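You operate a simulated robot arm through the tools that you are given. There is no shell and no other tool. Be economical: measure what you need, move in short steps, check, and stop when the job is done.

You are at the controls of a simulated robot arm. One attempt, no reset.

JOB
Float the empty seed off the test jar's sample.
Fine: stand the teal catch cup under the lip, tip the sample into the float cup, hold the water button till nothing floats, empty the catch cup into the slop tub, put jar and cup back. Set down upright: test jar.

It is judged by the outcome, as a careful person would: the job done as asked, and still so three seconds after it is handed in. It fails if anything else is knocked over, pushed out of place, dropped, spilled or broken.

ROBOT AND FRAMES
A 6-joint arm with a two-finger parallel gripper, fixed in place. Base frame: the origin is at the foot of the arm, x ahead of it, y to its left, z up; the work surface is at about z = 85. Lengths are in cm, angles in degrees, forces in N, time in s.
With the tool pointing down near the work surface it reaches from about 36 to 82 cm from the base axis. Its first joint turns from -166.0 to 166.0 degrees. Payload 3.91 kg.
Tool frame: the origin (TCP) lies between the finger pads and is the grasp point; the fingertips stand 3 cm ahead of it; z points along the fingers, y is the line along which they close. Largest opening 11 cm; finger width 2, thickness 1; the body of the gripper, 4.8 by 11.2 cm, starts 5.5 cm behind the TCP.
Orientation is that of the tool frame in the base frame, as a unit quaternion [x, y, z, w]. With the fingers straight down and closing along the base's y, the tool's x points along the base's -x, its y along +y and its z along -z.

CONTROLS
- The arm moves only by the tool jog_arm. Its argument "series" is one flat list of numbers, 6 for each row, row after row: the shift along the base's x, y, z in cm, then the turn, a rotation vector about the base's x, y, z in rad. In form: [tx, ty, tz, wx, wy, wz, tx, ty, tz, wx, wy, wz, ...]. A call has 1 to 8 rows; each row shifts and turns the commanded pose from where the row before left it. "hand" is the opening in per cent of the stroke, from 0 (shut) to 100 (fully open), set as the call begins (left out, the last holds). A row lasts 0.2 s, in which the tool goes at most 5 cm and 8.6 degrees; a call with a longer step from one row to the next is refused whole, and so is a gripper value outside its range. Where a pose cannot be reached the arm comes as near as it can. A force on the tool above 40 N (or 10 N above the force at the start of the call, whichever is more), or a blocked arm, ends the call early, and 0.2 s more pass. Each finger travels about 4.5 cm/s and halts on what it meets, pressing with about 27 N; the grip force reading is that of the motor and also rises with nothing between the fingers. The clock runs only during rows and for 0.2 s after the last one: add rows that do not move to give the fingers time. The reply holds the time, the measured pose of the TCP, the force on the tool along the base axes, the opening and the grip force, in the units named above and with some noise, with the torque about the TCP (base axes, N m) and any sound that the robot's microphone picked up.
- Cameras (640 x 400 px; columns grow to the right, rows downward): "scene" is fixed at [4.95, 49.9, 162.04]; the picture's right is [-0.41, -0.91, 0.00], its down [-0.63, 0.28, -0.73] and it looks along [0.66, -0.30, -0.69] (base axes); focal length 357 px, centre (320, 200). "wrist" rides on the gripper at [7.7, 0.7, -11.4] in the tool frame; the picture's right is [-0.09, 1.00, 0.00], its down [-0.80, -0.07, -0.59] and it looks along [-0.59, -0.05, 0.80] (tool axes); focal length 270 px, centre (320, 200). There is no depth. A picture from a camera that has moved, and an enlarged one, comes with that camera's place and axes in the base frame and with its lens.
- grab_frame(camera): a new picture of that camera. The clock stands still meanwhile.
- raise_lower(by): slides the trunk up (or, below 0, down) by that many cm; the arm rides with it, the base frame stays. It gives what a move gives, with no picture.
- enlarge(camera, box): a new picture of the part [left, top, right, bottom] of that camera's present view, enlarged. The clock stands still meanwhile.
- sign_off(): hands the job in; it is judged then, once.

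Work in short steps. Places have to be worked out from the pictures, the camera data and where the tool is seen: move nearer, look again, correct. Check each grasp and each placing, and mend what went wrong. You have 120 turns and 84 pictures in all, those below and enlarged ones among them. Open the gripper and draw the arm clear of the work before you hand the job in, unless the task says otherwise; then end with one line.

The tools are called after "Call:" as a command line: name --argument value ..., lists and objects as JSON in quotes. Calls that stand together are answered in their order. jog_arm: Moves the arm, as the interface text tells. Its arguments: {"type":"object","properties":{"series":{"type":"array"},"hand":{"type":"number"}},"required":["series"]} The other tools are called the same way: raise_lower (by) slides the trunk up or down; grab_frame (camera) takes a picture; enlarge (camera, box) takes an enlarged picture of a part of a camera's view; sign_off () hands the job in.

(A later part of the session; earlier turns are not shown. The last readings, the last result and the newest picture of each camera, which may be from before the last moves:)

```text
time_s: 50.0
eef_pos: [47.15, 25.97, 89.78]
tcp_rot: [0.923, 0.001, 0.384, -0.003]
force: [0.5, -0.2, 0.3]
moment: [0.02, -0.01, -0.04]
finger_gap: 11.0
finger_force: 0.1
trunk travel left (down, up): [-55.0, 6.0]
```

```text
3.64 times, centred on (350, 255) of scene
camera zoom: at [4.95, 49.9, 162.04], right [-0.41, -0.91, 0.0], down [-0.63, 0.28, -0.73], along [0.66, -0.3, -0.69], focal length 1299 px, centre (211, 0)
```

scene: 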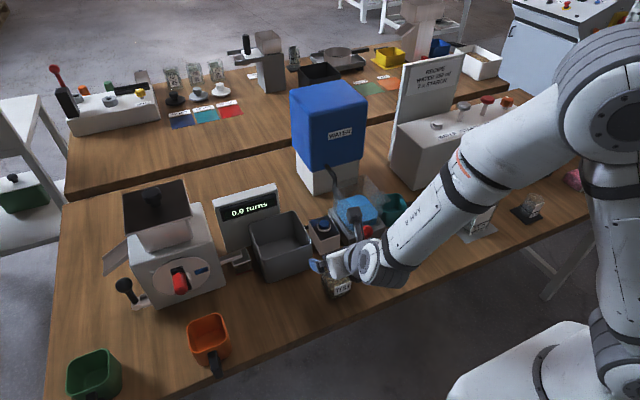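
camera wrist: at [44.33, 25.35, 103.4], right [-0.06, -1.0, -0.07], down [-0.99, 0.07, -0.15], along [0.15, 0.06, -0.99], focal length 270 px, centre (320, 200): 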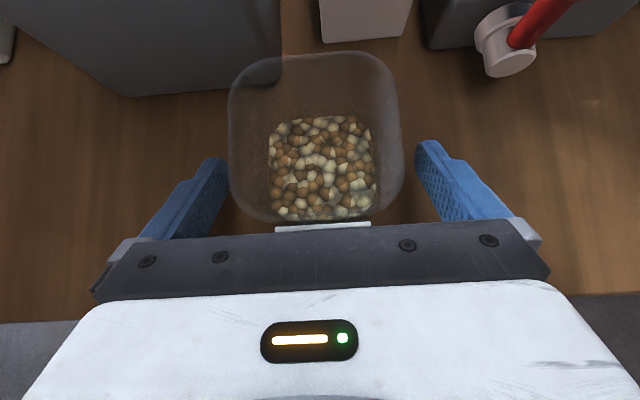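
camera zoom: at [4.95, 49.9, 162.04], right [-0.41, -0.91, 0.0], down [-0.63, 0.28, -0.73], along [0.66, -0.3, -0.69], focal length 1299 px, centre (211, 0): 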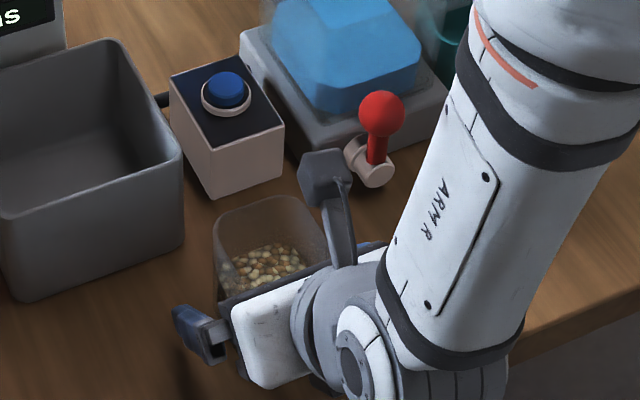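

Jar is between the fingers without contact. I close.

Call:
jog_arm --hand 0 --series '[0, 0, 0, 0, 0, 0, 0, 0, 0, 0, 0, 0, 0, 0, 0, 0, 0, 0, 0, 0, 0, 0, 0, 0]'

Call:
jog_arm --series '[0, 0, 0.6, 0, 0, 0, 0, 0, 2, 0, 0, 0, 0, 0, 2, 0, 0, 0, 0, 0, 0, 0, 0, 0]'

Call:
grab_frame --camera "wrist"

Call:
enlarge --camera "scene" --box '[280, 200, 420, 310]'

```text
time_s: 51.0
eef_pos: [47.08, 26.07, 89.9]
tcp_rot: [0.924, 0.0, 0.383, -0.003]
force: [1.0, -0.2, 0.0]
moment: [-0.05, -0.01, -0.02]
finger_gap: 6.55
finger_force: 27.3
trunk travel left (down, up): [-55.0, 6.0]
```

```text
time_s: 52.0
eef_pos: [47.21, 26.05, 94.42]
tcp_rot: [0.923, 0.0, 0.385, -0.003]
force: [-0.1, 0.7, -0.5]
moment: [0.0, -0.01, 0.03]
finger_gap: 6.59
finger_force: 27.0
trunk travel left (down, up): [-55.0, 6.0]
```

```text
48 pictures are left
camera wrist: at [44.39, 25.37, 108.0], right [-0.06, -1.0, -0.07], down [-0.99, 0.07, -0.15], along [0.15, 0.06, -0.99], focal length 270 px, centre (320, 200)
```

wrist: 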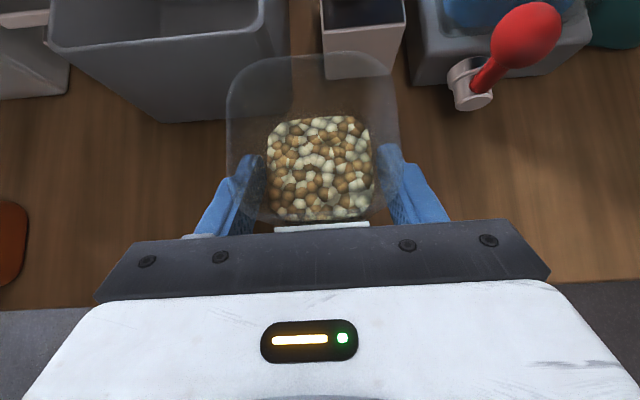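

```text
3.64 times, centred on (350, 255) of scene
camera zoom: at [4.95, 49.9, 162.04], right [-0.41, -0.91, 0.0], down [-0.63, 0.28, -0.73], along [0.66, -0.3, -0.69], focal length 1299 px, centre (211, 0)
```

zoom: 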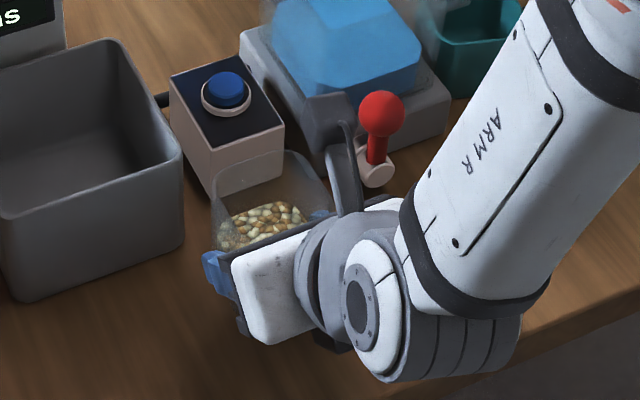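

Jar is held level with seeds intact. I raise it and carry it to above the float cup (TCP 63.5, 9, 108).

Call:
jog_arm --series '[0, 0, 3.5, 0, 0, 0, 0, 0, 3.5, 0, 0, 0, 0, 0, 3.5, 0, 0, 0, 0, 0, 3, 0, 0, 0, 1.5, -1.5, 0, 0, 0, 0, 2.5, -2.5, 0, 0, 0, 0, 2.5, -2.5, 0, 0, 0, 0, 2.5, -2.5, 0, 0, 0, 0]'

Call:
jog_arm --series '[2.5, -2.5, 0, 0, 0, 0, 2.5, -2.5, 0, 0, 0, 0, 1.5, -2, 0, 0, 0, 0, 0.8, -1, 0, 0, 0, 0, 0, 0, 0, 0, 0, 0]'

Call:
grab_frame --camera "wrist"

Call:
grab_frame --camera "scene"

```text
time_s: 53.8
eef_pos: [56.22, 16.98, 108.01]
tcp_rot: [0.923, 0.0, 0.384, -0.003]
force: [-0.2, 0.3, -0.8]
moment: [0.0, 0.05, 0.01]
finger_gap: 6.55
finger_force: 26.9
trunk travel left (down, up): [-55.0, 6.0]
```

```text
time_s: 55.0
eef_pos: [63.34, 8.94, 107.93]
tcp_rot: [0.923, 0.0, 0.385, -0.002]
force: [0.5, -0.5, -1.0]
moment: [-0.02, 0.0, 0.01]
finger_gap: 6.58
finger_force: 27.3
trunk travel left (down, up): [-55.0, 6.0]
```

```text
46 pictures are left
camera wrist: at [60.64, 8.32, 121.51], right [-0.06, -1.0, -0.07], down [-0.99, 0.07, -0.15], along [0.15, 0.06, -0.99], focal length 270 px, centre (320, 200)
```

wrist: 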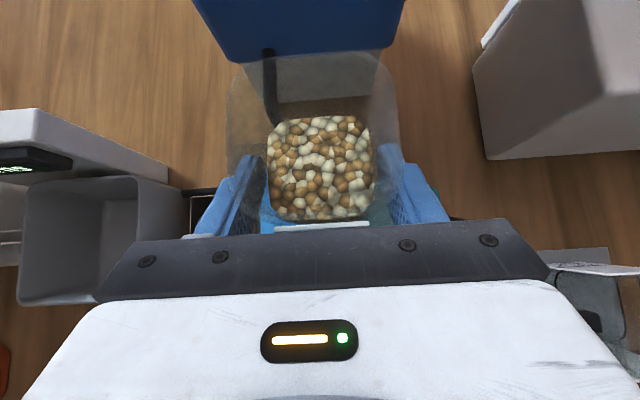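

```text
45 pictures are left
```

scene: 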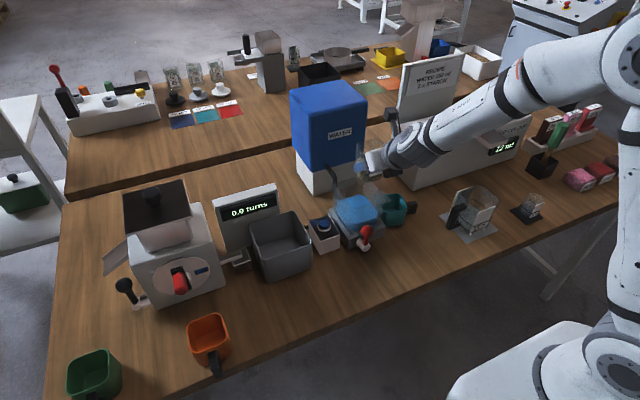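

Jar is above the float cup. I roll −x to about 64° first and look.

Call:
jog_arm --series '[0, 0, 0, -0.14, 0, 0, 0, 0, 0, -0.14, 0, 0, 0, 0, 0, -0.14, 0, 0, 0, 0, 0, -0.14, 0, 0, 0, 0, 0, -0.14, 0, 0, 0, 0, 0, -0.14, 0, 0, 0, 0, 0, -0.14, 0, 0, 0, 0, 0, -0.14, 0, 0]'

Call:
enlarge --camera "scene" --box '[270, 120, 450, 260]'

```text
time_s: 56.8
eef_pos: [63.51, 9.05, 107.91]
tcp_rot: [0.783, 0.205, 0.325, 0.489]
force: [-0.4, 0.3, -1.6]
moment: [0.01, 0.06, 0.0]
finger_gap: 6.58
finger_force: 27.2
trunk travel left (down, up): [-55.0, 6.0]
```

```text
2.86 times, centred on (360, 190) of scene
camera zoom: at [4.95, 49.9, 162.04], right [-0.41, -0.91, 0.0], down [-0.63, 0.28, -0.73], along [0.66, -0.3, -0.69], focal length 1020 px, centre (206, 229)
```

zoom: 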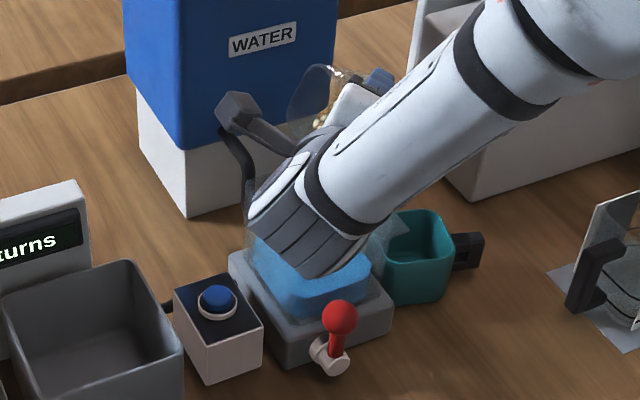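

Mouth is over the cup; camera head clear of tank. I tip on gently to about 96°.

Call:
jog_arm --series '[0, 0, 0, -0.07, 0, 0, 0, 0, 0, -0.07, 0, 0, 0, 0, 0, -0.07, 0, 0, 0, 0, 0, -0.07, 0, 0, 0, 0, 0, -0.07, 0, 0, 0, 0, 0, -0.07, 0, 0, 0, 0, 0, -0.07, 0, 0, 0, 0, 0, -0.07, 0, 0]'

Call:
grab_frame --camera "wrist"

Call:
enlarge --camera "scene" --box '[270, 120, 450, 260]'

```text
time_s: 58.6
eef_pos: [63.42, 9.08, 107.94]
tcp_rot: [0.618, 0.287, 0.256, 0.686]
force: [-0.7, 0.6, -1.3]
moment: [-0.01, -0.01, 0.0]
finger_gap: 6.59
finger_force: 26.8
trunk travel left (down, up): [-55.0, 6.0]
```

```text
43 pictures are left
camera wrist: at [60.72, 22.63, 107.22], right [-0.06, 0.04, 1.0], down [-0.99, -0.16, -0.05], along [0.15, -0.99, 0.05], focal length 270 px, centre (320, 200)
```

wrist: 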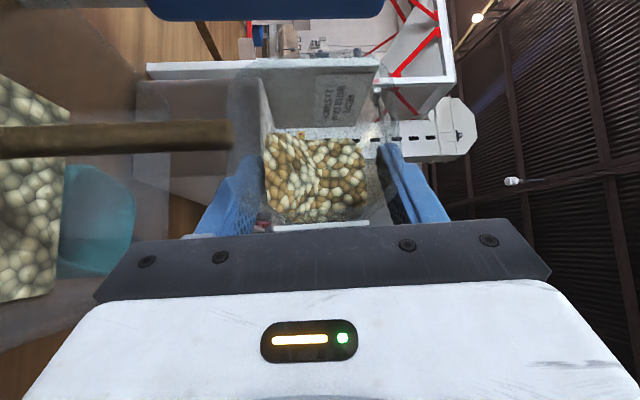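

```text
2.86 times, centred on (360, 190) of scene
camera zoom: at [4.95, 49.9, 162.04], right [-0.41, -0.91, 0.0], down [-0.63, 0.28, -0.73], along [0.66, -0.3, -0.69], focal length 1020 px, centre (206, 229)
```

zoom: 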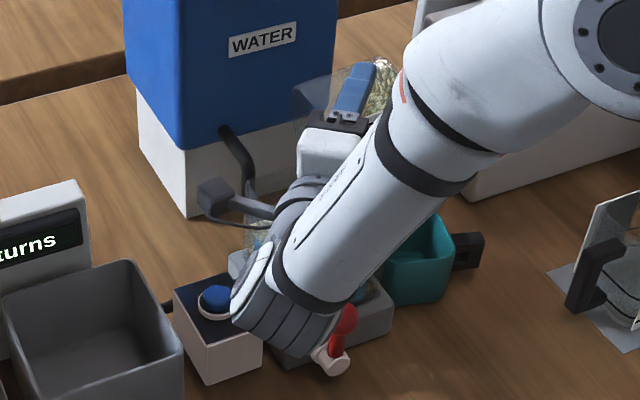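

Seeds are streaming into the cup. I continue to about 124° slowly and hold.

Call:
jog_arm --series '[0, 0, 0, -0.07, 0, 0, 0, 0, 0, -0.07, 0, 0, 0, 0, 0, -0.07, 0, 0, 0, 0, 0, -0.07, 0, 0, 0, 0, 0, -0.07, 0, 0, 0, 0, 0, -0.07, 0, 0, 0, 0, 0, -0.07, 0, 0, 0, 0, 0, 0, 0, 0]'

Call:
grab_frame --camera "wrist"

Call:
enlarge --camera "scene" --box '[270, 120, 450, 260]'

```text
time_s: 60.1
eef_pos: [63.1, 9.31, 108.52]
tcp_rot: [0.451, 0.332, 0.191, 0.806]
force: [-15.7, 6.3, 15.2]
moment: [1.15, 2.27, 0.43]
finger_gap: 6.54
finger_force: 27.5
trunk travel left (down, up): [-55.0, 6.0]
stopped in row 7: the force on the tool passed its limit (the readings are from after the stop); the commanded pose is now the measured one
```

```text
41 pictures are left
camera wrist: at [60.4, 21.31, 102.03], right [-0.07, 0.46, 0.88], down [-0.99, -0.17, 0.01], along [0.15, -0.87, 0.47], focal length 270 px, centre (320, 200)
```

wrist: 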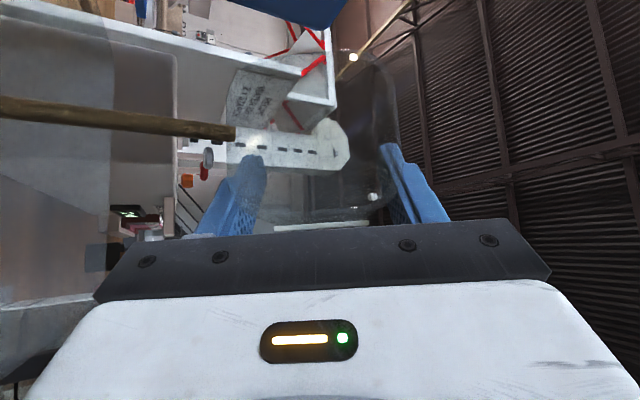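

```text
2.86 times, centred on (360, 190) of scene
camera zoom: at [4.95, 49.9, 162.04], right [-0.41, -0.91, 0.0], down [-0.63, 0.28, -0.73], along [0.66, -0.3, -0.69], focal length 1020 px, centre (206, 229)
```

zoom: 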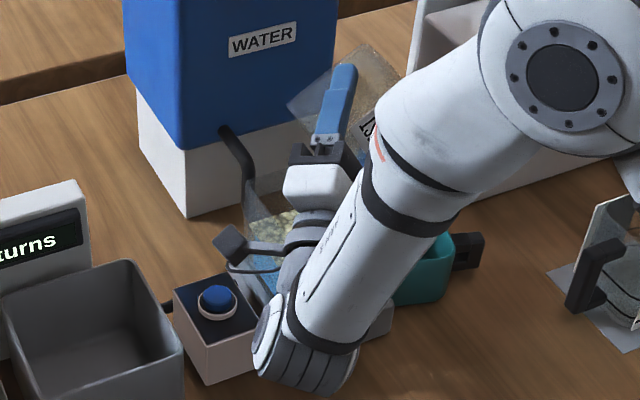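

The hand touched something below (force up and back), so I raise at once; the jar looks nearly empty.

Call:
jog_arm --series '[0, 0, 1.5, 0, 0, 0, 0, 0, 2, 0, 0, 0, 0, 0, 0, 0, 0, 0, 0, 0, 0, 0, 0, 0]'

Call:
grab_frame --camera "wrist"

Call:
enlarge --camera "scene" --box '[270, 120, 450, 260]'

```text
time_s: 61.1
eef_pos: [63.47, 9.37, 111.7]
tcp_rot: [0.453, 0.333, 0.191, 0.805]
force: [-0.2, -1.2, 0.1]
moment: [0.02, 0.03, -0.02]
finger_gap: 6.54
finger_force: 27.1
trunk travel left (down, up): [-55.0, 6.0]
```

```text
39 pictures are left
camera wrist: at [60.72, 21.21, 105.29], right [-0.07, 0.46, 0.88], down [-0.99, -0.17, 0.01], along [0.15, -0.87, 0.47], focal length 270 px, centre (320, 200)
```

wrist: 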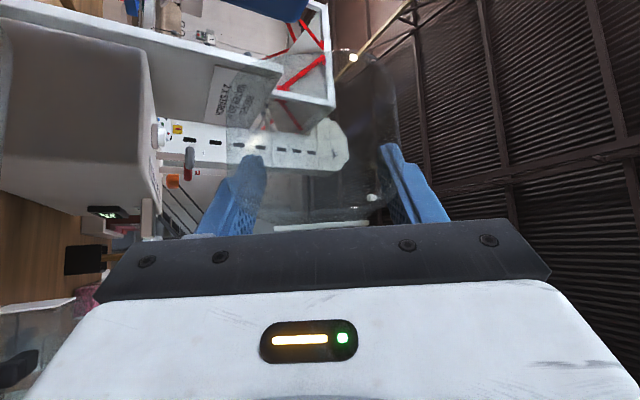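

```text
2.86 times, centred on (360, 190) of scene
camera zoom: at [4.95, 49.9, 162.04], right [-0.41, -0.91, 0.0], down [-0.63, 0.28, -0.73], along [0.66, -0.3, -0.69], focal length 1020 px, centre (206, 229)
```

zoom: 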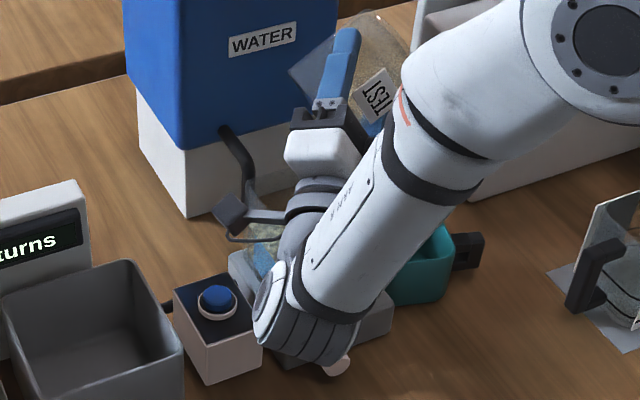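

Call:
enlarge --camera "wrist" --box '[220, 50, 410, 235]'

```text
2.16 times, centred on (315, 142) of wrist
camera zoom: at [60.72, 21.21, 105.29], right [-0.07, 0.46, 0.88], down [-0.99, -0.17, 0.01], along [0.15, -0.87, 0.47], focal length 584 px, centre (331, 324)
```

zoom: 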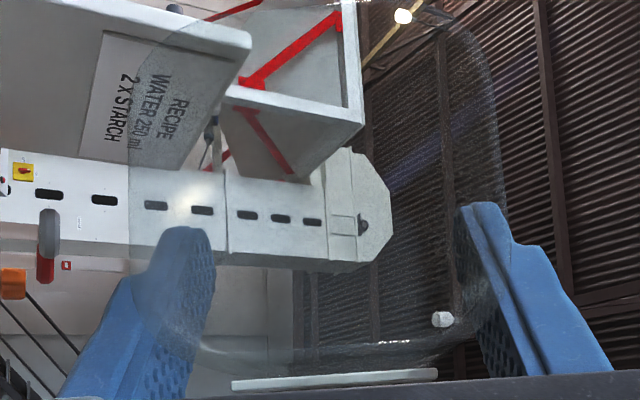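

Only a ceiling lamp shows through; the jar is empty. I unroll at this height and check the float cup.

Call:
jog_arm --series '[0, 0, 0, 0.1411, 0, 0, 0, 0, 0, 0.1411, 0, 0, 0, 0, 0, 0.1411, 0, 0, 0, 0, 0, 0.1411, 0, 0, 0, 0, 0, 0.1411, 0, 0, 0, 0, 0, 0.1411, 0, 0, 0, 0, 0, 0.1411, 0, 0, 0, 0, 0, 0.1411, 0, 0]'

Call:
jog_arm --series '[0, 0, 0, 0.1411, 0, 0, 0, 0, 0, 0.1411, 0, 0, 0, 0, 0, 0.1411, 0, 0, 0, 0, 0, 0.1411, 0, 0, 0, 0, 0, 0.1411, 0, 0, 0, 0, 0, 0.1411, 0, 0, 0, 0, 0, 0.1411, 0, 0]'

Call:
jog_arm --series '[-2, 2, 0, 0, 0, 0, -2.5, 2.5, 0, 0, 0, 0, -2.5, 2.5, 0, 0, 0, 0, -2.5, 2.5, 0, 0, 0, 0, -2.5, 2.5, 0, 0, 0, 0, -2.5, 2.5, 0, 0, 0, 0, -1.7, 2.2, 0, 0, 0, 0, 0, 0, 0, 0, 0, 0]'

Call:
grab_frame --camera "wrist"

Call:
enlarge --camera "scene" --box '[290, 150, 450, 260]'

```text
time_s: 62.9
eef_pos: [63.38, 9.17, 111.65]
tcp_rot: [0.813, 0.18, 0.34, 0.437]
force: [-0.6, 0.5, -0.2]
moment: [0.03, 0.03, 0.01]
finger_gap: 6.57
finger_force: 27.0
trunk travel left (down, up): [-55.0, 6.0]
```

```text
time_s: 64.5
eef_pos: [63.41, 9.3, 111.7]
tcp_rot: [0.923, -0.003, 0.384, 0.0]
force: [0.7, -0.6, -1.9]
moment: [0.02, -0.01, -0.01]
finger_gap: 6.56
finger_force: 26.8
trunk travel left (down, up): [-55.0, 6.0]
```

```text
time_s: 66.3
eef_pos: [47.39, 25.88, 111.58]
tcp_rot: [0.923, -0.002, 0.384, 0.001]
force: [-0.6, -0.3, -1.4]
moment: [-0.01, 0.05, 0.04]
finger_gap: 6.53
finger_force: 26.5
trunk travel left (down, up): [-55.0, 6.0]
```

```text
36 pictures are left
camera wrist: at [44.51, 25.37, 125.17], right [-0.07, -1.0, -0.06], down [-0.99, 0.08, -0.15], along [0.15, 0.05, -0.99], focal length 270 px, centre (320, 200)
```

wrist: 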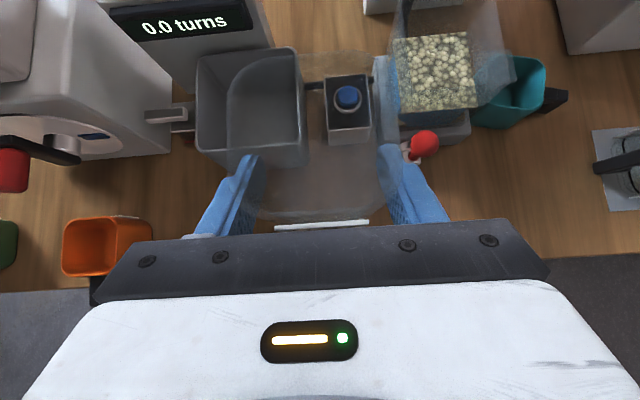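

```text
3.64 times, centred on (370, 205) of scene
camera zoom: at [4.95, 49.9, 162.04], right [-0.41, -0.91, 0.0], down [-0.63, 0.28, -0.73], along [0.66, -0.3, -0.69], focal length 1299 px, centre (138, 182)
```

zoom: 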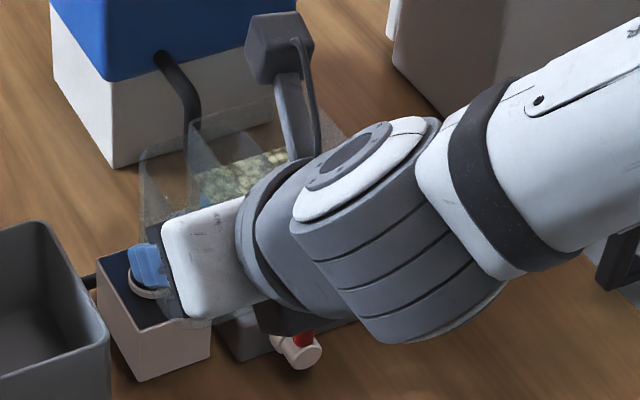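

Seed sits floating in the cup; nothing spilled. I lower the empty jar back to its place.

Call:
jog_arm --series '[-0.1, 0.1, -4, 0, 0, 0, -0.1, 0.05, -4, 0, 0, 0, -0.05, 0, -4, 0, 0, 0, 0, 0, -4, 0, 0, 0, 0, 0, -3, 0, 0, 0, 0, 0, -1.9, 0, 0, 0, 0, 0, 0, 0, 0, 0]'

Call:
jog_arm --series '[0, 0, -0.4, 0, 0, 0, 0, 0, -0.3, 0, 0, 0, 0, 0, 0, 0, 0, 0]'

```text
time_s: 67.9
eef_pos: [47.17, 26.08, 90.83]
tcp_rot: [0.923, -0.002, 0.385, 0.001]
force: [0.8, -0.8, -1.2]
moment: [-0.01, 0.01, -0.01]
finger_gap: 6.55
finger_force: 27.4
trunk travel left (down, up): [-55.0, 6.0]
```

```text
time_s: 68.7
eef_pos: [47.1, 26.1, 90.12]
tcp_rot: [0.923, -0.002, 0.384, 0.001]
force: [-0.3, -0.2, -0.8]
moment: [0.01, 0.05, 0.02]
finger_gap: 6.54
finger_force: 27.3
trunk travel left (down, up): [-55.0, 6.0]
```

No contact yet; I lower the last few millimetres and then open.

Call:
jog_arm --series '[0, 0, -0.15, 0, 0, 0, 0, 0, -0.1, 0, 0, 0, 0, 0, 0, 0, 0, 0]'

Call:
jog_arm --hand 100 --series '[0, 0, 0, 0, 0, 0, 0, 0, 0, 0, 0, 0, 0, 0, 0, 0, 0, 0, 0, 0, 0, 0, 0, 0]'

Call:
grab_frame --camera "wrist"

```text
time_s: 69.5
eef_pos: [47.0, 26.1, 89.95]
tcp_rot: [0.923, -0.003, 0.384, 0.001]
force: [0.9, -0.1, 4.6]
moment: [0.14, 0.07, -0.07]
finger_gap: 6.56
finger_force: 27.0
trunk travel left (down, up): [-55.0, 6.0]
```

```text
time_s: 70.5
eef_pos: [47.01, 26.1, 89.89]
tcp_rot: [0.923, -0.003, 0.384, 0.001]
force: [-0.6, -0.1, 0.4]
moment: [0.01, -0.01, 0.04]
finger_gap: 11.02
finger_force: 0.0
trunk travel left (down, up): [-55.0, 6.0]
```

```text
34 pictures are left
camera wrist: at [44.26, 25.48, 103.41], right [-0.07, -1.0, -0.06], down [-0.99, 0.08, -0.15], along [0.15, 0.05, -0.99], focal length 270 px, centre (320, 200)
```

wrist: 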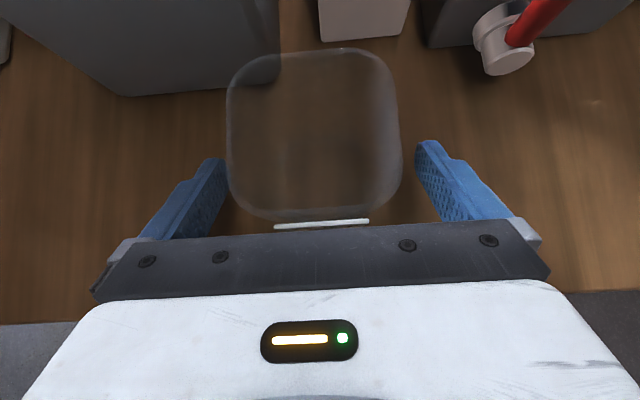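

Jar stands where it was. I rise, close the fingers, and move above the button (≈62.2, 22.6, top 93) keeping 45° pitch so the wrist camera can watch the float cup.

Call:
jog_arm --series '[0, 0, 3, 0, 0, 0, 0, 0, 4, 0, 0, 0, 0, 0, 4, 0, 0, 0, 0, 0, 3, 0, 0, 0, 0, 0, 0, 0, 0, 0]'

Call:
jog_arm --hand 0 --series '[2.5, -0.7, 0, 0, 0, 0, 2.5, -0.7, 0, 0, 0, 0, 2.5, -0.7, 0, 0, 0, 0, 2.5, -0.7, 0, 0, 0, 0, 2.5, -0.7, -1, 0, 0, 0, 1.3, 0, -2, 0, 0, 0, 0, 0, -2, 0, 0, 0, 0, 0, 0, 0, 0, 0]'

Call:
grab_frame --camera "wrist"

Call:
enlarge --camera "scene" --box '[270, 160, 450, 300]'

```text
time_s: 71.7
eef_pos: [47.06, 26.08, 103.85]
tcp_rot: [0.923, -0.002, 0.384, 0.0]
force: [0.2, -0.2, -0.4]
moment: [-0.01, -0.01, 0.0]
finger_gap: 11.0
finger_force: 0.1
trunk travel left (down, up): [-55.0, 6.0]
```

```text
time_s: 73.5
eef_pos: [60.85, 22.67, 98.84]
tcp_rot: [0.923, -0.002, 0.385, 0.001]
force: [0.0, 0.4, -0.6]
moment: [-0.02, -0.02, 0.02]
finger_gap: 0.0
finger_force: 26.8
trunk travel left (down, up): [-55.0, 6.0]
```

```text
33 pictures are left
camera wrist: at [57.99, 21.99, 112.42], right [-0.07, -1.0, -0.06], down [-0.99, 0.08, -0.15], along [0.15, 0.05, -0.99], focal length 270 px, centre (320, 200)
```

wrist: 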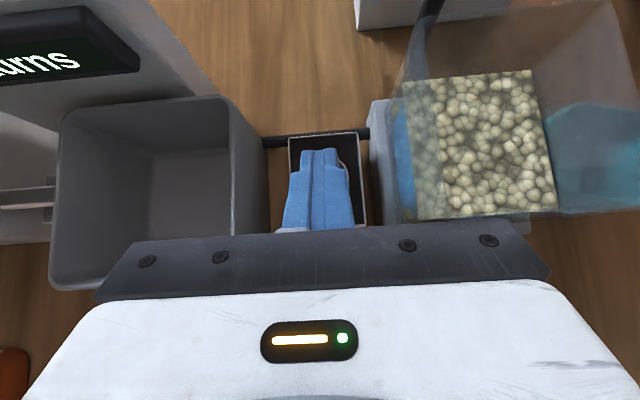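

```text
2.86 times, centred on (360, 230) of scene
camera zoom: at [4.95, 49.9, 162.04], right [-0.41, -0.91, 0.0], down [-0.63, 0.28, -0.73], along [0.66, -0.3, -0.69], focal length 1020 px, centre (206, 114)
```

zoom: 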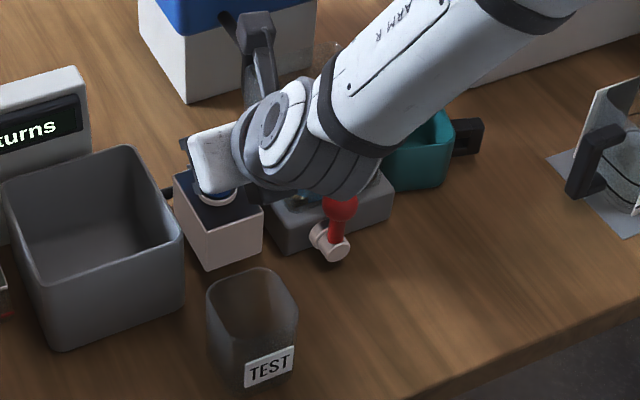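

The fingertips are over the button and the wrist camera sees the float cup well. I step down until contact.

Call:
jog_arm --series '[0, -0.2, -1.2, 0, 0, 0, 0, 0, -1, 0, 0, 0, 0, 0, -0.5, 0, 0, 0, 0, 0, -0.3, 0, 0, 0]'

```text
time_s: 74.5
eef_pos: [60.77, 22.28, 96.01]
tcp_rot: [0.923, -0.003, 0.386, 0.001]
force: [0.4, -0.5, -0.4]
moment: [-0.01, -0.02, 0.02]
finger_gap: 0.0
finger_force: 27.0
trunk travel left (down, up): [-55.0, 6.0]
```

Call:
jog_arm --series '[0, 0, -0.2, 0, 0, 0, 0, 0, -0.2, 0, 0, 0, 0, 0, -0.2, 0, 0, 0]'

```text
time_s: 75.3
eef_pos: [60.78, 22.39, 95.18]
tcp_rot: [0.923, -0.001, 0.384, 0.0]
force: [-0.7, 0.4, 0.6]
moment: [0.02, -0.06, 0.03]
finger_gap: 0.0
finger_force: 27.2
trunk travel left (down, up): [-55.0, 6.0]
```

Still no force; continuing down in small steps.

Call:
jog_arm --series '[0, 0, -0.2, 0, 0, 0, 0, 0, -0.2, 0, 0, 0, 0, 0, -0.2, 0, 0, 0]'

Call:
enlarge --camera "scene" --box '[290, 180, 390, 260]'

```text
time_s: 76.1
eef_pos: [60.76, 22.38, 94.97]
tcp_rot: [0.923, -0.003, 0.386, 0.002]
force: [-0.8, 0.6, 13.3]
moment: [0.01, -0.14, -0.06]
finger_gap: 0.01
finger_force: 26.9
trunk travel left (down, up): [-55.0, 6.0]
heard: click
```

```text
5.00 times, centred on (340, 220) of scene
camera zoom: at [4.95, 49.9, 162.04], right [-0.41, -0.91, 0.0], down [-0.63, 0.28, -0.73], along [0.66, -0.3, -0.69], focal length 1786 px, centre (220, 100)
```

zoom: 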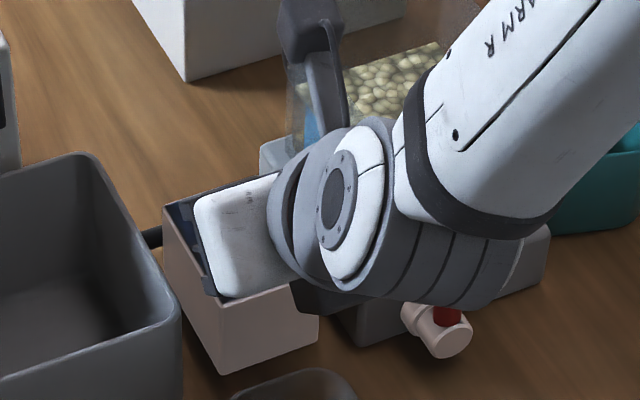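

A click: the button is down. I hold briefly and watch the water.

Call:
jog_arm --series '[0, 0, 0, 0, 0, 0, 0, 0, 0, 0, 0, 0, 0, 0, 0, 0, 0, 0, 0, 0, 0, 0, 0, 0]'

Call:
grab_frame --camera "wrist"

```text
time_s: 77.1
eef_pos: [60.79, 22.42, 94.79]
tcp_rot: [0.923, -0.003, 0.384, 0.001]
force: [4.9, 3.3, 19.6]
moment: [0.11, -0.42, 0.09]
finger_gap: 0.0
finger_force: 27.7
trunk travel left (down, up): [-55.0, 6.0]
```

```text
30 pictures are left
camera wrist: at [57.96, 21.75, 108.35], right [-0.07, -1.0, -0.06], down [-0.99, 0.08, -0.15], along [0.16, 0.05, -0.99], focal length 270 px, centre (320, 200)
```

wrist: 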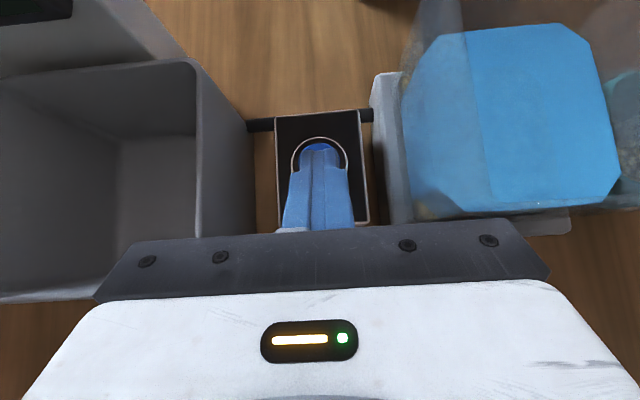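

Already the surface looks clear. I check the enlarged view for remaining floaters and the catch cup.

Call:
enlarge --camera "wrist" --box '[380, 0, 640, 240]'

Call:
enlarge --camera "scene" --box '[310, 140, 450, 250]'

```text
1.67 times, centred on (510, 120) of wrist
camera zoom: at [57.96, 21.75, 108.35], right [-0.07, -1.0, -0.06], down [-0.99, 0.08, -0.15], along [0.16, 0.05, -0.99], focal length 450 px, centre (3, 333)
```

zoom: 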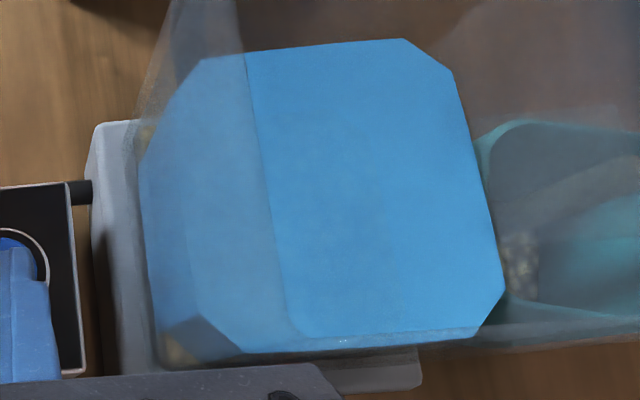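

```text
3.64 times, centred on (380, 195) of scene
camera zoom: at [4.95, 49.9, 162.04], right [-0.41, -0.91, 0.0], down [-0.63, 0.28, -0.73], along [0.66, -0.3, -0.69], focal length 1299 px, centre (102, 218)
```

zoom: 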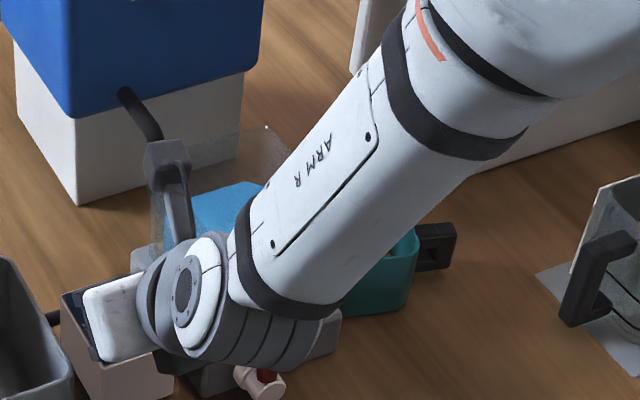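

Nothing floats now; sunk seed lies on the bottom and floaters are in the catch cup. I release the button.

Call:
jog_arm --series '[0, 0, 1, 0, 0, 0, 0, 0, 3, 0, 0, 0, 0, 0, 4, 0, 0, 0, 0, 0, 4, 0, 0, 0, 0, 0, 3, 0, 0, 0]'

Call:
grab_frame --camera "wrist"

```text
time_s: 78.3
eef_pos: [60.67, 22.25, 109.89]
tcp_rot: [0.923, -0.004, 0.384, 0.002]
force: [0.5, -0.1, -0.7]
moment: [0.0, -0.02, 0.03]
finger_gap: 0.0
finger_force: 27.2
trunk travel left (down, up): [-55.0, 6.0]
```

```text
27 pictures are left
camera wrist: at [58.02, 21.74, 123.33], right [-0.07, -1.0, -0.06], down [-0.99, 0.08, -0.15], along [0.15, 0.05, -0.99], focal length 270 px, centre (320, 200)
```

wrist: 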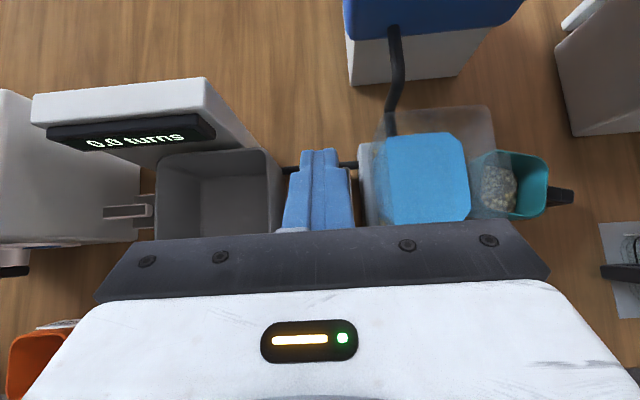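

I check that the water has stopped and look into the catch cup.

Call:
jog_arm --series '[0, -1.5, 2, 0, 0, 0, 0, -2, 1, 0, 0, 0, 0, -2, 0, 0, 0, 0, 0, -2, 0, 0, 0, 0, 0, 0, 0, 0, 0, 0]'

Call:
enlarge --camera "wrist" --box '[260, 90, 560, 230]'

```text
time_s: 79.5
eef_pos: [60.78, 14.98, 112.69]
tcp_rot: [0.923, -0.003, 0.385, 0.002]
force: [-0.6, 0.1, 0.0]
moment: [0.0, 0.0, -0.03]
finger_gap: 0.01
finger_force: 26.9
trunk travel left (down, up): [-55.0, 6.0]
```

```text
2.13 times, centred on (410, 160) of wrist
camera zoom: at [58.06, 14.31, 126.2], right [-0.07, -1.0, -0.06], down [-0.99, 0.08, -0.15], along [0.15, 0.05, -0.99], focal length 577 px, centre (128, 285)
```

zoom: 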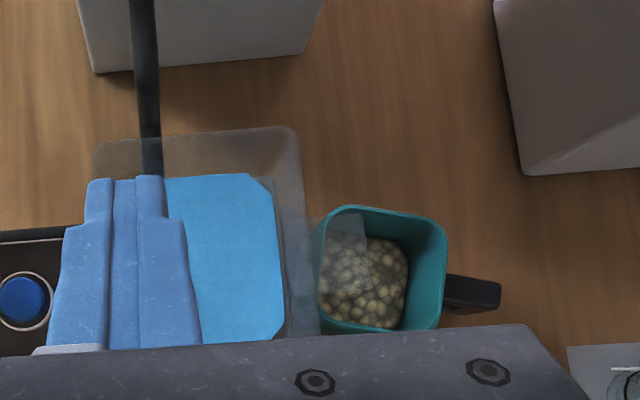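

Water stopped, button is up, floaters are in the catch cup. Before picking it up I test the emptying roll with an empty hand: vertical tool, yaw so the cup would sit to +y of the hand, over the slop tub (centre ≈(63, 35), rim 94).

Call:
jog_arm --hand 50 --series '[0.5, 2.2, 0, 0, 0.131, 0, 0.5, 2.2, 0, 0, 0.131, 0, 0.5, 2.2, 0, 0, 0.131, 0, 0.5, 2.2, 0, 0, 0.131, 0, 0.5, 2.2, 0, 0, 0.131, 0, 0.5, 2.2, 0, 0, 0.131, 0]'

Call:
jog_arm --series '[0, 0, 0, 0, 0, -0.1428, 0, 0, 0, 0, 0, -0.1428, 0, 0, 0, 0, 0, -0.1428, 0, 0, 0, 0, 0, -0.1428, 0, 0, 0, 0, 0, -0.1428, 0, 0, 0, 0, 0, -0.1428, 0, 0, 0, 0, 0, -0.1428, 0, 0, 0, 0, 0, -0.1428]'

Call:
jog_arm --series '[0, 0, 0, 0, 0, -0.1428, 0, 0, 0, 0, 0, -0.1428, 0, 0, 0, 0, 0, -0.1428, 0, 0, 0, 0, 0, 0]'

Call:
jog_arm --series '[0, 0, 0, 0, -0.14, 0, 0, 0, 0, 0, -0.14, 0, 0, 0, 0, 0, -0.14, 0, 0, 0, 0, 0, -0.14, 0, 0, 0, 0, 0, -0.14, 0, 0, 0, 0, 0, -0.14, 0, 0, 0, 0, 0, -0.14, 0, 0, 0, 0, 0, -0.14, 0]'

Call:
jog_arm --series '[0, 0, 0, 0, -0.14, 0, 0, 0, 0, 0, -0.14, 0, 0, 0, 0, 0, -0.14, 0, 0, 0, 0, 0, -0.14, 0, 0, 0, 0, 0, -0.14, 0, 0, 0, 0, 0, -0.14, 0, 0, 0, 0, 0, -0.14, 0]'

Call:
grab_frame --camera "scene"

```text
time_s: 80.9
eef_pos: [63.9, 28.2, 112.61]
tcp_rot: [1.0, 0.0, 0.0, 0.002]
force: [-0.1, 0.2, -0.2]
moment: [0.01, 0.02, 0.0]
finger_gap: 5.51
finger_force: 0.1
trunk travel left (down, up): [-55.0, 6.0]
```

```text
time_s: 82.7
eef_pos: [63.93, 28.06, 112.77]
tcp_rot: [0.839, -0.543, -0.001, 0.002]
force: [-0.6, -0.1, 0.7]
moment: [0.01, 0.01, 0.02]
finger_gap: 5.49
finger_force: 0.1
trunk travel left (down, up): [-55.0, 6.0]
```

```text
time_s: 83.7
eef_pos: [63.88, 28.04, 112.8]
tcp_rot: [-0.705, 0.709, 0.001, -0.002]
force: [-0.2, 0.1, 0.0]
moment: [-0.02, 0.0, 0.01]
finger_gap: 5.49
finger_force: 0.1
trunk travel left (down, up): [-55.0, 6.0]
```

```text
time_s: 85.5
eef_pos: [63.83, 28.03, 112.69]
tcp_rot: [-0.598, 0.602, -0.374, 0.374]
force: [-0.2, -0.1, 0.1]
moment: [0.03, 0.01, 0.03]
finger_gap: 5.49
finger_force: 0.1
trunk travel left (down, up): [-55.0, 6.0]
```

```text
time_s: 87.1
eef_pos: [63.88, 28.18, 112.66]
tcp_rot: [0.351, -0.354, 0.613, -0.613]
force: [-0.8, -0.7, -0.1]
moment: [0.0, 0.02, -0.02]
finger_gap: 5.51
finger_force: 0.0
trunk travel left (down, up): [-55.0, 6.0]
```

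```text
25 pictures are left
```

scene: 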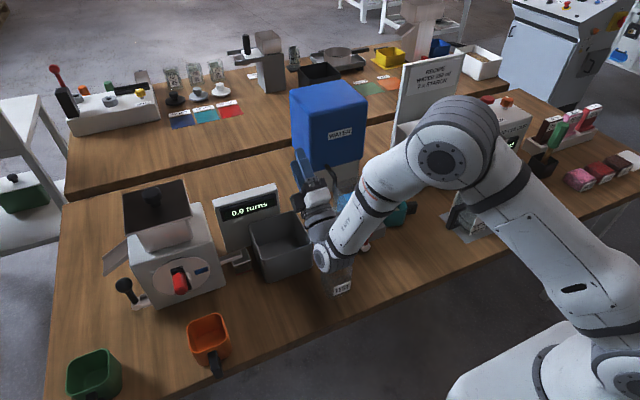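

The full 120° emptying roll is reachable. I unroll and travel to above the catch cup's handle.

Call:
jog_arm --series '[0, 0, 0, 0, 0.14, 0, 0, 0, 0, 0, 0.14, 0, 0, 0, 0, 0, 0.14, 0, 0, 0, 0, 0, 0.14, 0, 0, 0, 0, 0, 0.14, 0, 0, 0, 0, 0, 0.14, 0, 0, 0, 0, 0, 0.14, 0, 0, 0, 0, 0, 0.14, 0]'

Call:
jog_arm --series '[0, 0, 0, 0, 0.14, 0, 0, 0, 0, 0, 0.14, 0, 0, 0, 0, 0, 0.14, 0, 0, 0, 0, 0, 0.14, 0, 0, 0, 0, 0, 0.14, 0, 0, 0, 0, 0, 0.14, 0, 0, 0, 0, 0, 0.14, 0]'

Call:
jog_arm --series '[-0.3, -4.3, 0, 0, 0, -0.065, -0.3, -4.3, 0, 0, 0, -0.065, -0.3, -4.3, 0, 0, 0, -0.065, -0.3, -4.3, 0, 0, 0, -0.067, -0.3, -4.3, 0, 0, 0, 0, -0.3, -4.3, 0, 0, 0, 0, -0.3, -4.3, 0, 0, 0, 0, -0.2, -3.6, 0, 0, 0, 0]'

Call:
jog_arm --series '[0, 0, -3, 0, 0, 0, 0, 0, -4, 0, 0, 0, 0, 0, -4, 0, 0, 0, 0, 0, -2, 0, 0, 0, 0, 0, 0, 0, 0, 0]'

Call:
enlarge --camera "wrist" --box '[200, 80, 440, 240]'

Call:
enlarge --camera "scene" --box '[320, 140, 460, 250]'

```text
time_s: 88.9
eef_pos: [63.73, 28.12, 112.75]
tcp_rot: [-0.624, 0.626, -0.33, 0.332]
force: [-0.7, 0.5, -0.5]
moment: [0.03, -0.02, 0.0]
finger_gap: 5.5
finger_force: 0.0
trunk travel left (down, up): [-55.0, 6.0]
```

```text
time_s: 90.5
eef_pos: [63.94, 28.16, 112.59]
tcp_rot: [-0.707, 0.707, 0.001, -0.003]
force: [0.5, -0.2, -0.2]
moment: [-0.04, 0.02, 0.0]
finger_gap: 5.52
finger_force: 0.0
trunk travel left (down, up): [-55.0, 6.0]
```

```text
time_s: 92.3
eef_pos: [61.47, -5.77, 112.8]
tcp_rot: [-0.608, 0.794, 0.001, -0.002]
force: [0.1, -0.4, -0.2]
moment: [0.04, 0.01, -0.02]
finger_gap: 5.51
finger_force: 0.1
trunk travel left (down, up): [-55.0, 6.0]
```

```text
time_s: 93.5
eef_pos: [61.52, -5.67, 99.68]
tcp_rot: [-0.607, 0.794, 0.001, -0.002]
force: [-0.2, -0.5, 0.3]
moment: [0.02, 0.0, 0.05]
finger_gap: 5.48
finger_force: 0.0
trunk travel left (down, up): [-55.0, 6.0]
```

```text
2.50 times, centred on (320, 160) of wrist
camera zoom: at [58.82, -12.9, 111.17], right [-0.94, 0.35, 0.0], down [0.28, 0.76, 0.59], along [0.2, 0.56, -0.81], focal length 676 px, centre (320, 300)
```

zoom: 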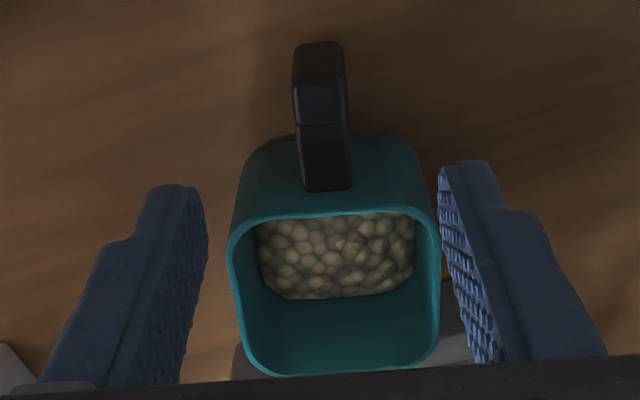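

```text
3.64 times, centred on (390, 195) of scene
camera zoom: at [4.95, 49.9, 162.04], right [-0.41, -0.91, 0.0], down [-0.63, 0.28, -0.73], along [0.66, -0.3, -0.69], focal length 1299 px, centre (66, 218)
```

zoom: 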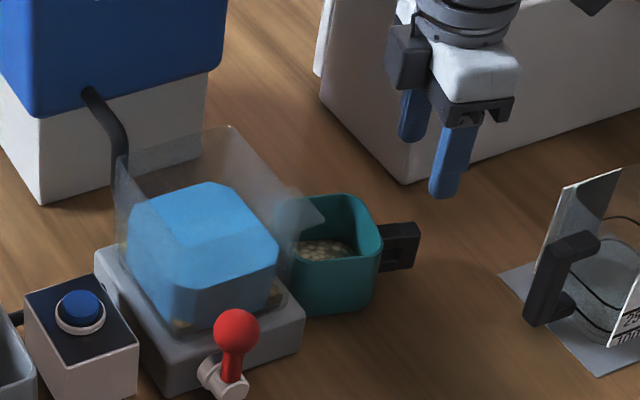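

Handle is centred in the fingers. I descend and grip it.

Call:
jog_arm --series '[0.1, 0.2, -3, 0, 0, 0, 0, 0, -3, 0, 0, 0, 0, 0, -2.5, 0, 0, 0, 0, 0, -1.1, 0, 0, 0, 0, 0, 0, 0, 0, 0]'

Call:
jog_arm --hand 0 --series '[0, 0, 0, 0, 0, 0, 0, 0, 0, 0, 0, 0, 0, 0, 0, 0, 0, 0, 0, 0, 0, 0, 0, 0]'

Call:
jog_arm --series '[0, 0, 0.4, 0, 0, 0, 0, 0, 0.4, 0, 0, 0, 0, -0.8, 0, 0, 0, 0, 0, -1.5, 0, 0, 0, 0, 0, -1.5, 0, 0, 0, 0, 0, -1.5, 0, 0, 0, 0, 0, 0, 0, 0, 0, 0]'

Call:
enlarge --camera "scene" --box '[320, 140, 460, 250]'

```text
time_s: 94.7
eef_pos: [61.59, -5.5, 90.18]
tcp_rot: [-0.607, 0.794, 0.001, -0.003]
force: [0.1, -0.9, -0.9]
moment: [0.01, 0.06, 0.0]
finger_gap: 5.49
finger_force: 0.1
trunk travel left (down, up): [-55.0, 6.0]
```

```text
time_s: 95.7
eef_pos: [61.63, -5.48, 90.17]
tcp_rot: [-0.608, 0.794, 0.001, -0.002]
force: [-0.2, 0.1, -0.7]
moment: [0.01, -0.03, 0.05]
finger_gap: 1.75
finger_force: 27.0
trunk travel left (down, up): [-55.0, 6.0]
```

```text
time_s: 97.3
eef_pos: [61.48, -10.82, 90.82]
tcp_rot: [-0.608, 0.794, 0.002, -0.003]
force: [0.5, -0.1, -1.9]
moment: [-0.06, 0.02, 0.01]
finger_gap: 1.76
finger_force: 26.7
trunk travel left (down, up): [-55.0, 6.0]
```

```text
3.64 times, centred on (390, 195) of scene
camera zoom: at [4.95, 49.9, 162.04], right [-0.41, -0.91, 0.0], down [-0.63, 0.28, -0.73], along [0.66, -0.3, -0.69], focal length 1299 px, centre (66, 218)
```

zoom: 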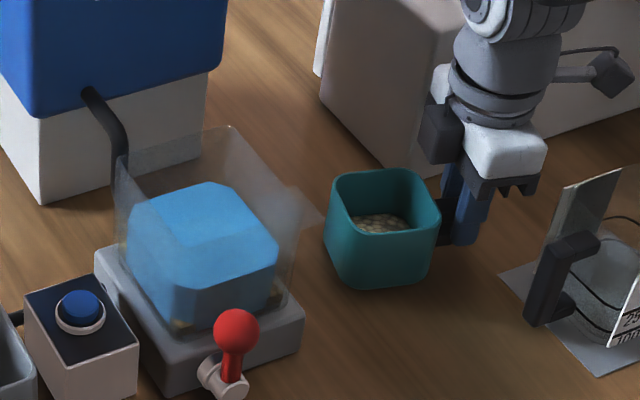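

The cup is held level and out from under the lip. I lift it to z≈112 and carry it gently toward the slop tub.

Call:
jog_arm --series '[0, 0, 1.5, 0, 0, 0, 0, 0, 3, 0, 0, 0, 0, 0, 3, 0, 0, 0, 0, 0, 3, 0, 0, 0, 0, 0, 3, 0, 0, 0, 0, 0, 3, 0, 0, 0, 0, 0, 3, 0, 0, 0, 0, 0, 2, 0, 0, 0]'

Call:
jog_arm --series '[0, 1, 0, 0, 0, 0, 0.3, 2.5, 0, 0, 0, 0.03, 0.3, 3, 0, 0, 0, 0.03, 0.3, 3, 0, 0, 0, 0.03, 0.3, 3, 0, 0, 0, 0.03, 0.3, 3, 0, 0, 0, 0.03, 0.3, 3, 0, 0, 0, 0.03, 0.3, 3, 0, 0, 0, 0.03]'

Call:
jog_arm --series '[0.2, 3, 0, 0, 0, 0.03, 0.1, 3, 0, 0, 0, 0.02, 0.1, 3, 0, 0, 0, 0, 0, 3, 0, 0, 0, 0, 0, 3, 0, 0, 0, 0, 0, 2, 0, 0, 0, 0, 0, 0.8, 0, 0, 0, 0, 0, 0, 0, 0, 0, 0]'

Call:
grab_frame --camera "scene"

```text
time_s: 99.1
eef_pos: [61.6, -10.7, 112.54]
tcp_rot: [-0.607, 0.795, 0.001, -0.002]
force: [0.3, -0.5, -0.8]
moment: [-0.09, 0.01, 0.0]
finger_gap: 1.74
finger_force: 26.9
trunk travel left (down, up): [-55.0, 6.0]
```

```text
time_s: 100.9
eef_pos: [63.73, 10.88, 112.32]
tcp_rot: [-0.688, 0.726, 0.001, -0.003]
force: [-0.4, -0.2, -1.0]
moment: [-0.07, 0.03, 0.0]
finger_gap: 1.76
finger_force: 27.4
trunk travel left (down, up): [-55.0, 6.0]
```

```text
time_s: 102.7
eef_pos: [64.05, 28.55, 112.29]
tcp_rot: [-0.706, 0.709, 0.001, -0.001]
force: [-0.1, -0.6, -0.8]
moment: [-0.05, -0.01, -0.02]
finger_gap: 1.79
finger_force: 27.0
trunk travel left (down, up): [-55.0, 6.0]
```

```text
21 pictures are left
```

scene: 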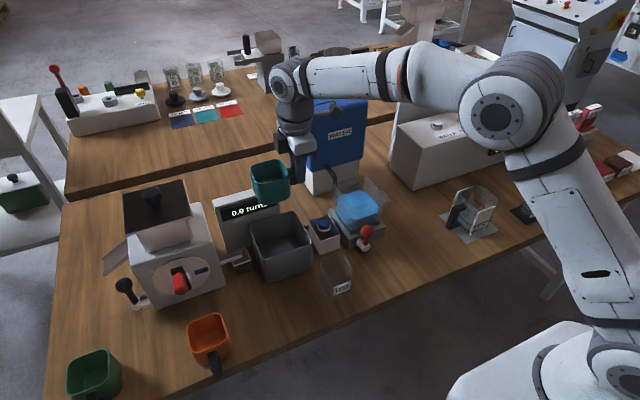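

Cup is over the slop tub. I roll it −y about 64°, then slowly past 90°.

Call:
jog_arm --series '[0, 0, 0, 0, -0.14, 0, 0, 0, 0, 0, -0.14, 0, 0, 0, 0, 0, -0.14, 0, 0, 0, 0, 0, -0.14, 0, 0, 0, 0, 0, -0.14, 0, 0, 0, 0, 0, -0.14, 0, 0, 0, 0, 0, -0.1, 0, 0, 0, 0, 0, -0.1, 0]'

Call:
enlarge --camera "scene" --box '[220, 120, 400, 300]'

Call:
jog_arm --series '[0, 0, 0, 0, -0.1, 0, 0, 0, 0, 0, -0.1, 0, 0, 0, 0, 0, -0.1, 0, 0, 0, 0, 0, -0.1, 0, 0, 0, 0, 0, -0.1, 0, 0, 0, 0, 0, -0.1, 0, 0, 0, 0, 0, -0.1, 0, 0, 0, 0, 0, -0.1, 0]'

Call:
enlarge --camera "scene" --box '[220, 120, 400, 300]'

```text
time_s: 104.5
eef_pos: [64.17, 28.64, 112.4]
tcp_rot: [-0.613, 0.615, -0.351, 0.35]
force: [1.0, 0.4, -0.6]
moment: [-0.09, 0.0, 0.03]
finger_gap: 1.78
finger_force: 26.8
trunk travel left (down, up): [-55.0, 6.0]
```

```text
2.22 times, centred on (310, 210) of scene
camera zoom: at [4.95, 49.9, 162.04], right [-0.41, -0.91, 0.0], down [-0.63, 0.28, -0.73], along [0.66, -0.3, -0.69], focal length 794 px, centre (342, 178)
```

zoom: 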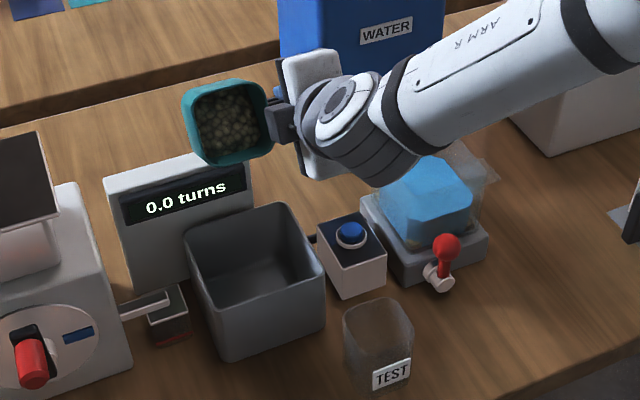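

```text
time_s: 106.3
eef_pos: [64.1, 28.63, 112.39]
tcp_rot: [-0.428, 0.43, -0.561, 0.563]
force: [0.6, 0.5, -1.3]
moment: [-0.04, 0.03, 0.0]
finger_gap: 1.76
finger_force: 27.2
trunk travel left (down, up): [-55.0, 6.0]
```

```text
2.22 times, centred on (310, 210) of scene
camera zoom: at [4.95, 49.9, 162.04], right [-0.41, -0.91, 0.0], down [-0.63, 0.28, -0.73], along [0.66, -0.3, -0.69], focal length 794 px, centre (342, 178)
```

zoom: 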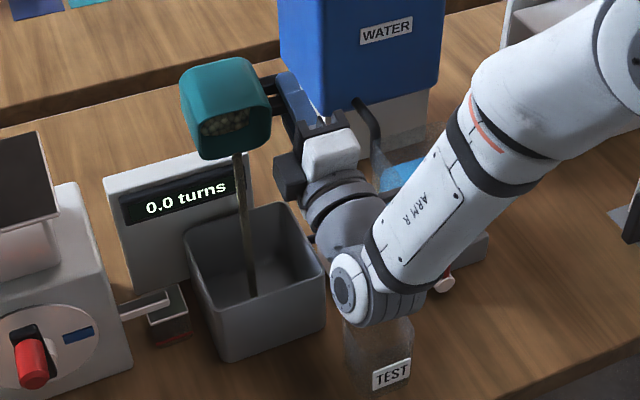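

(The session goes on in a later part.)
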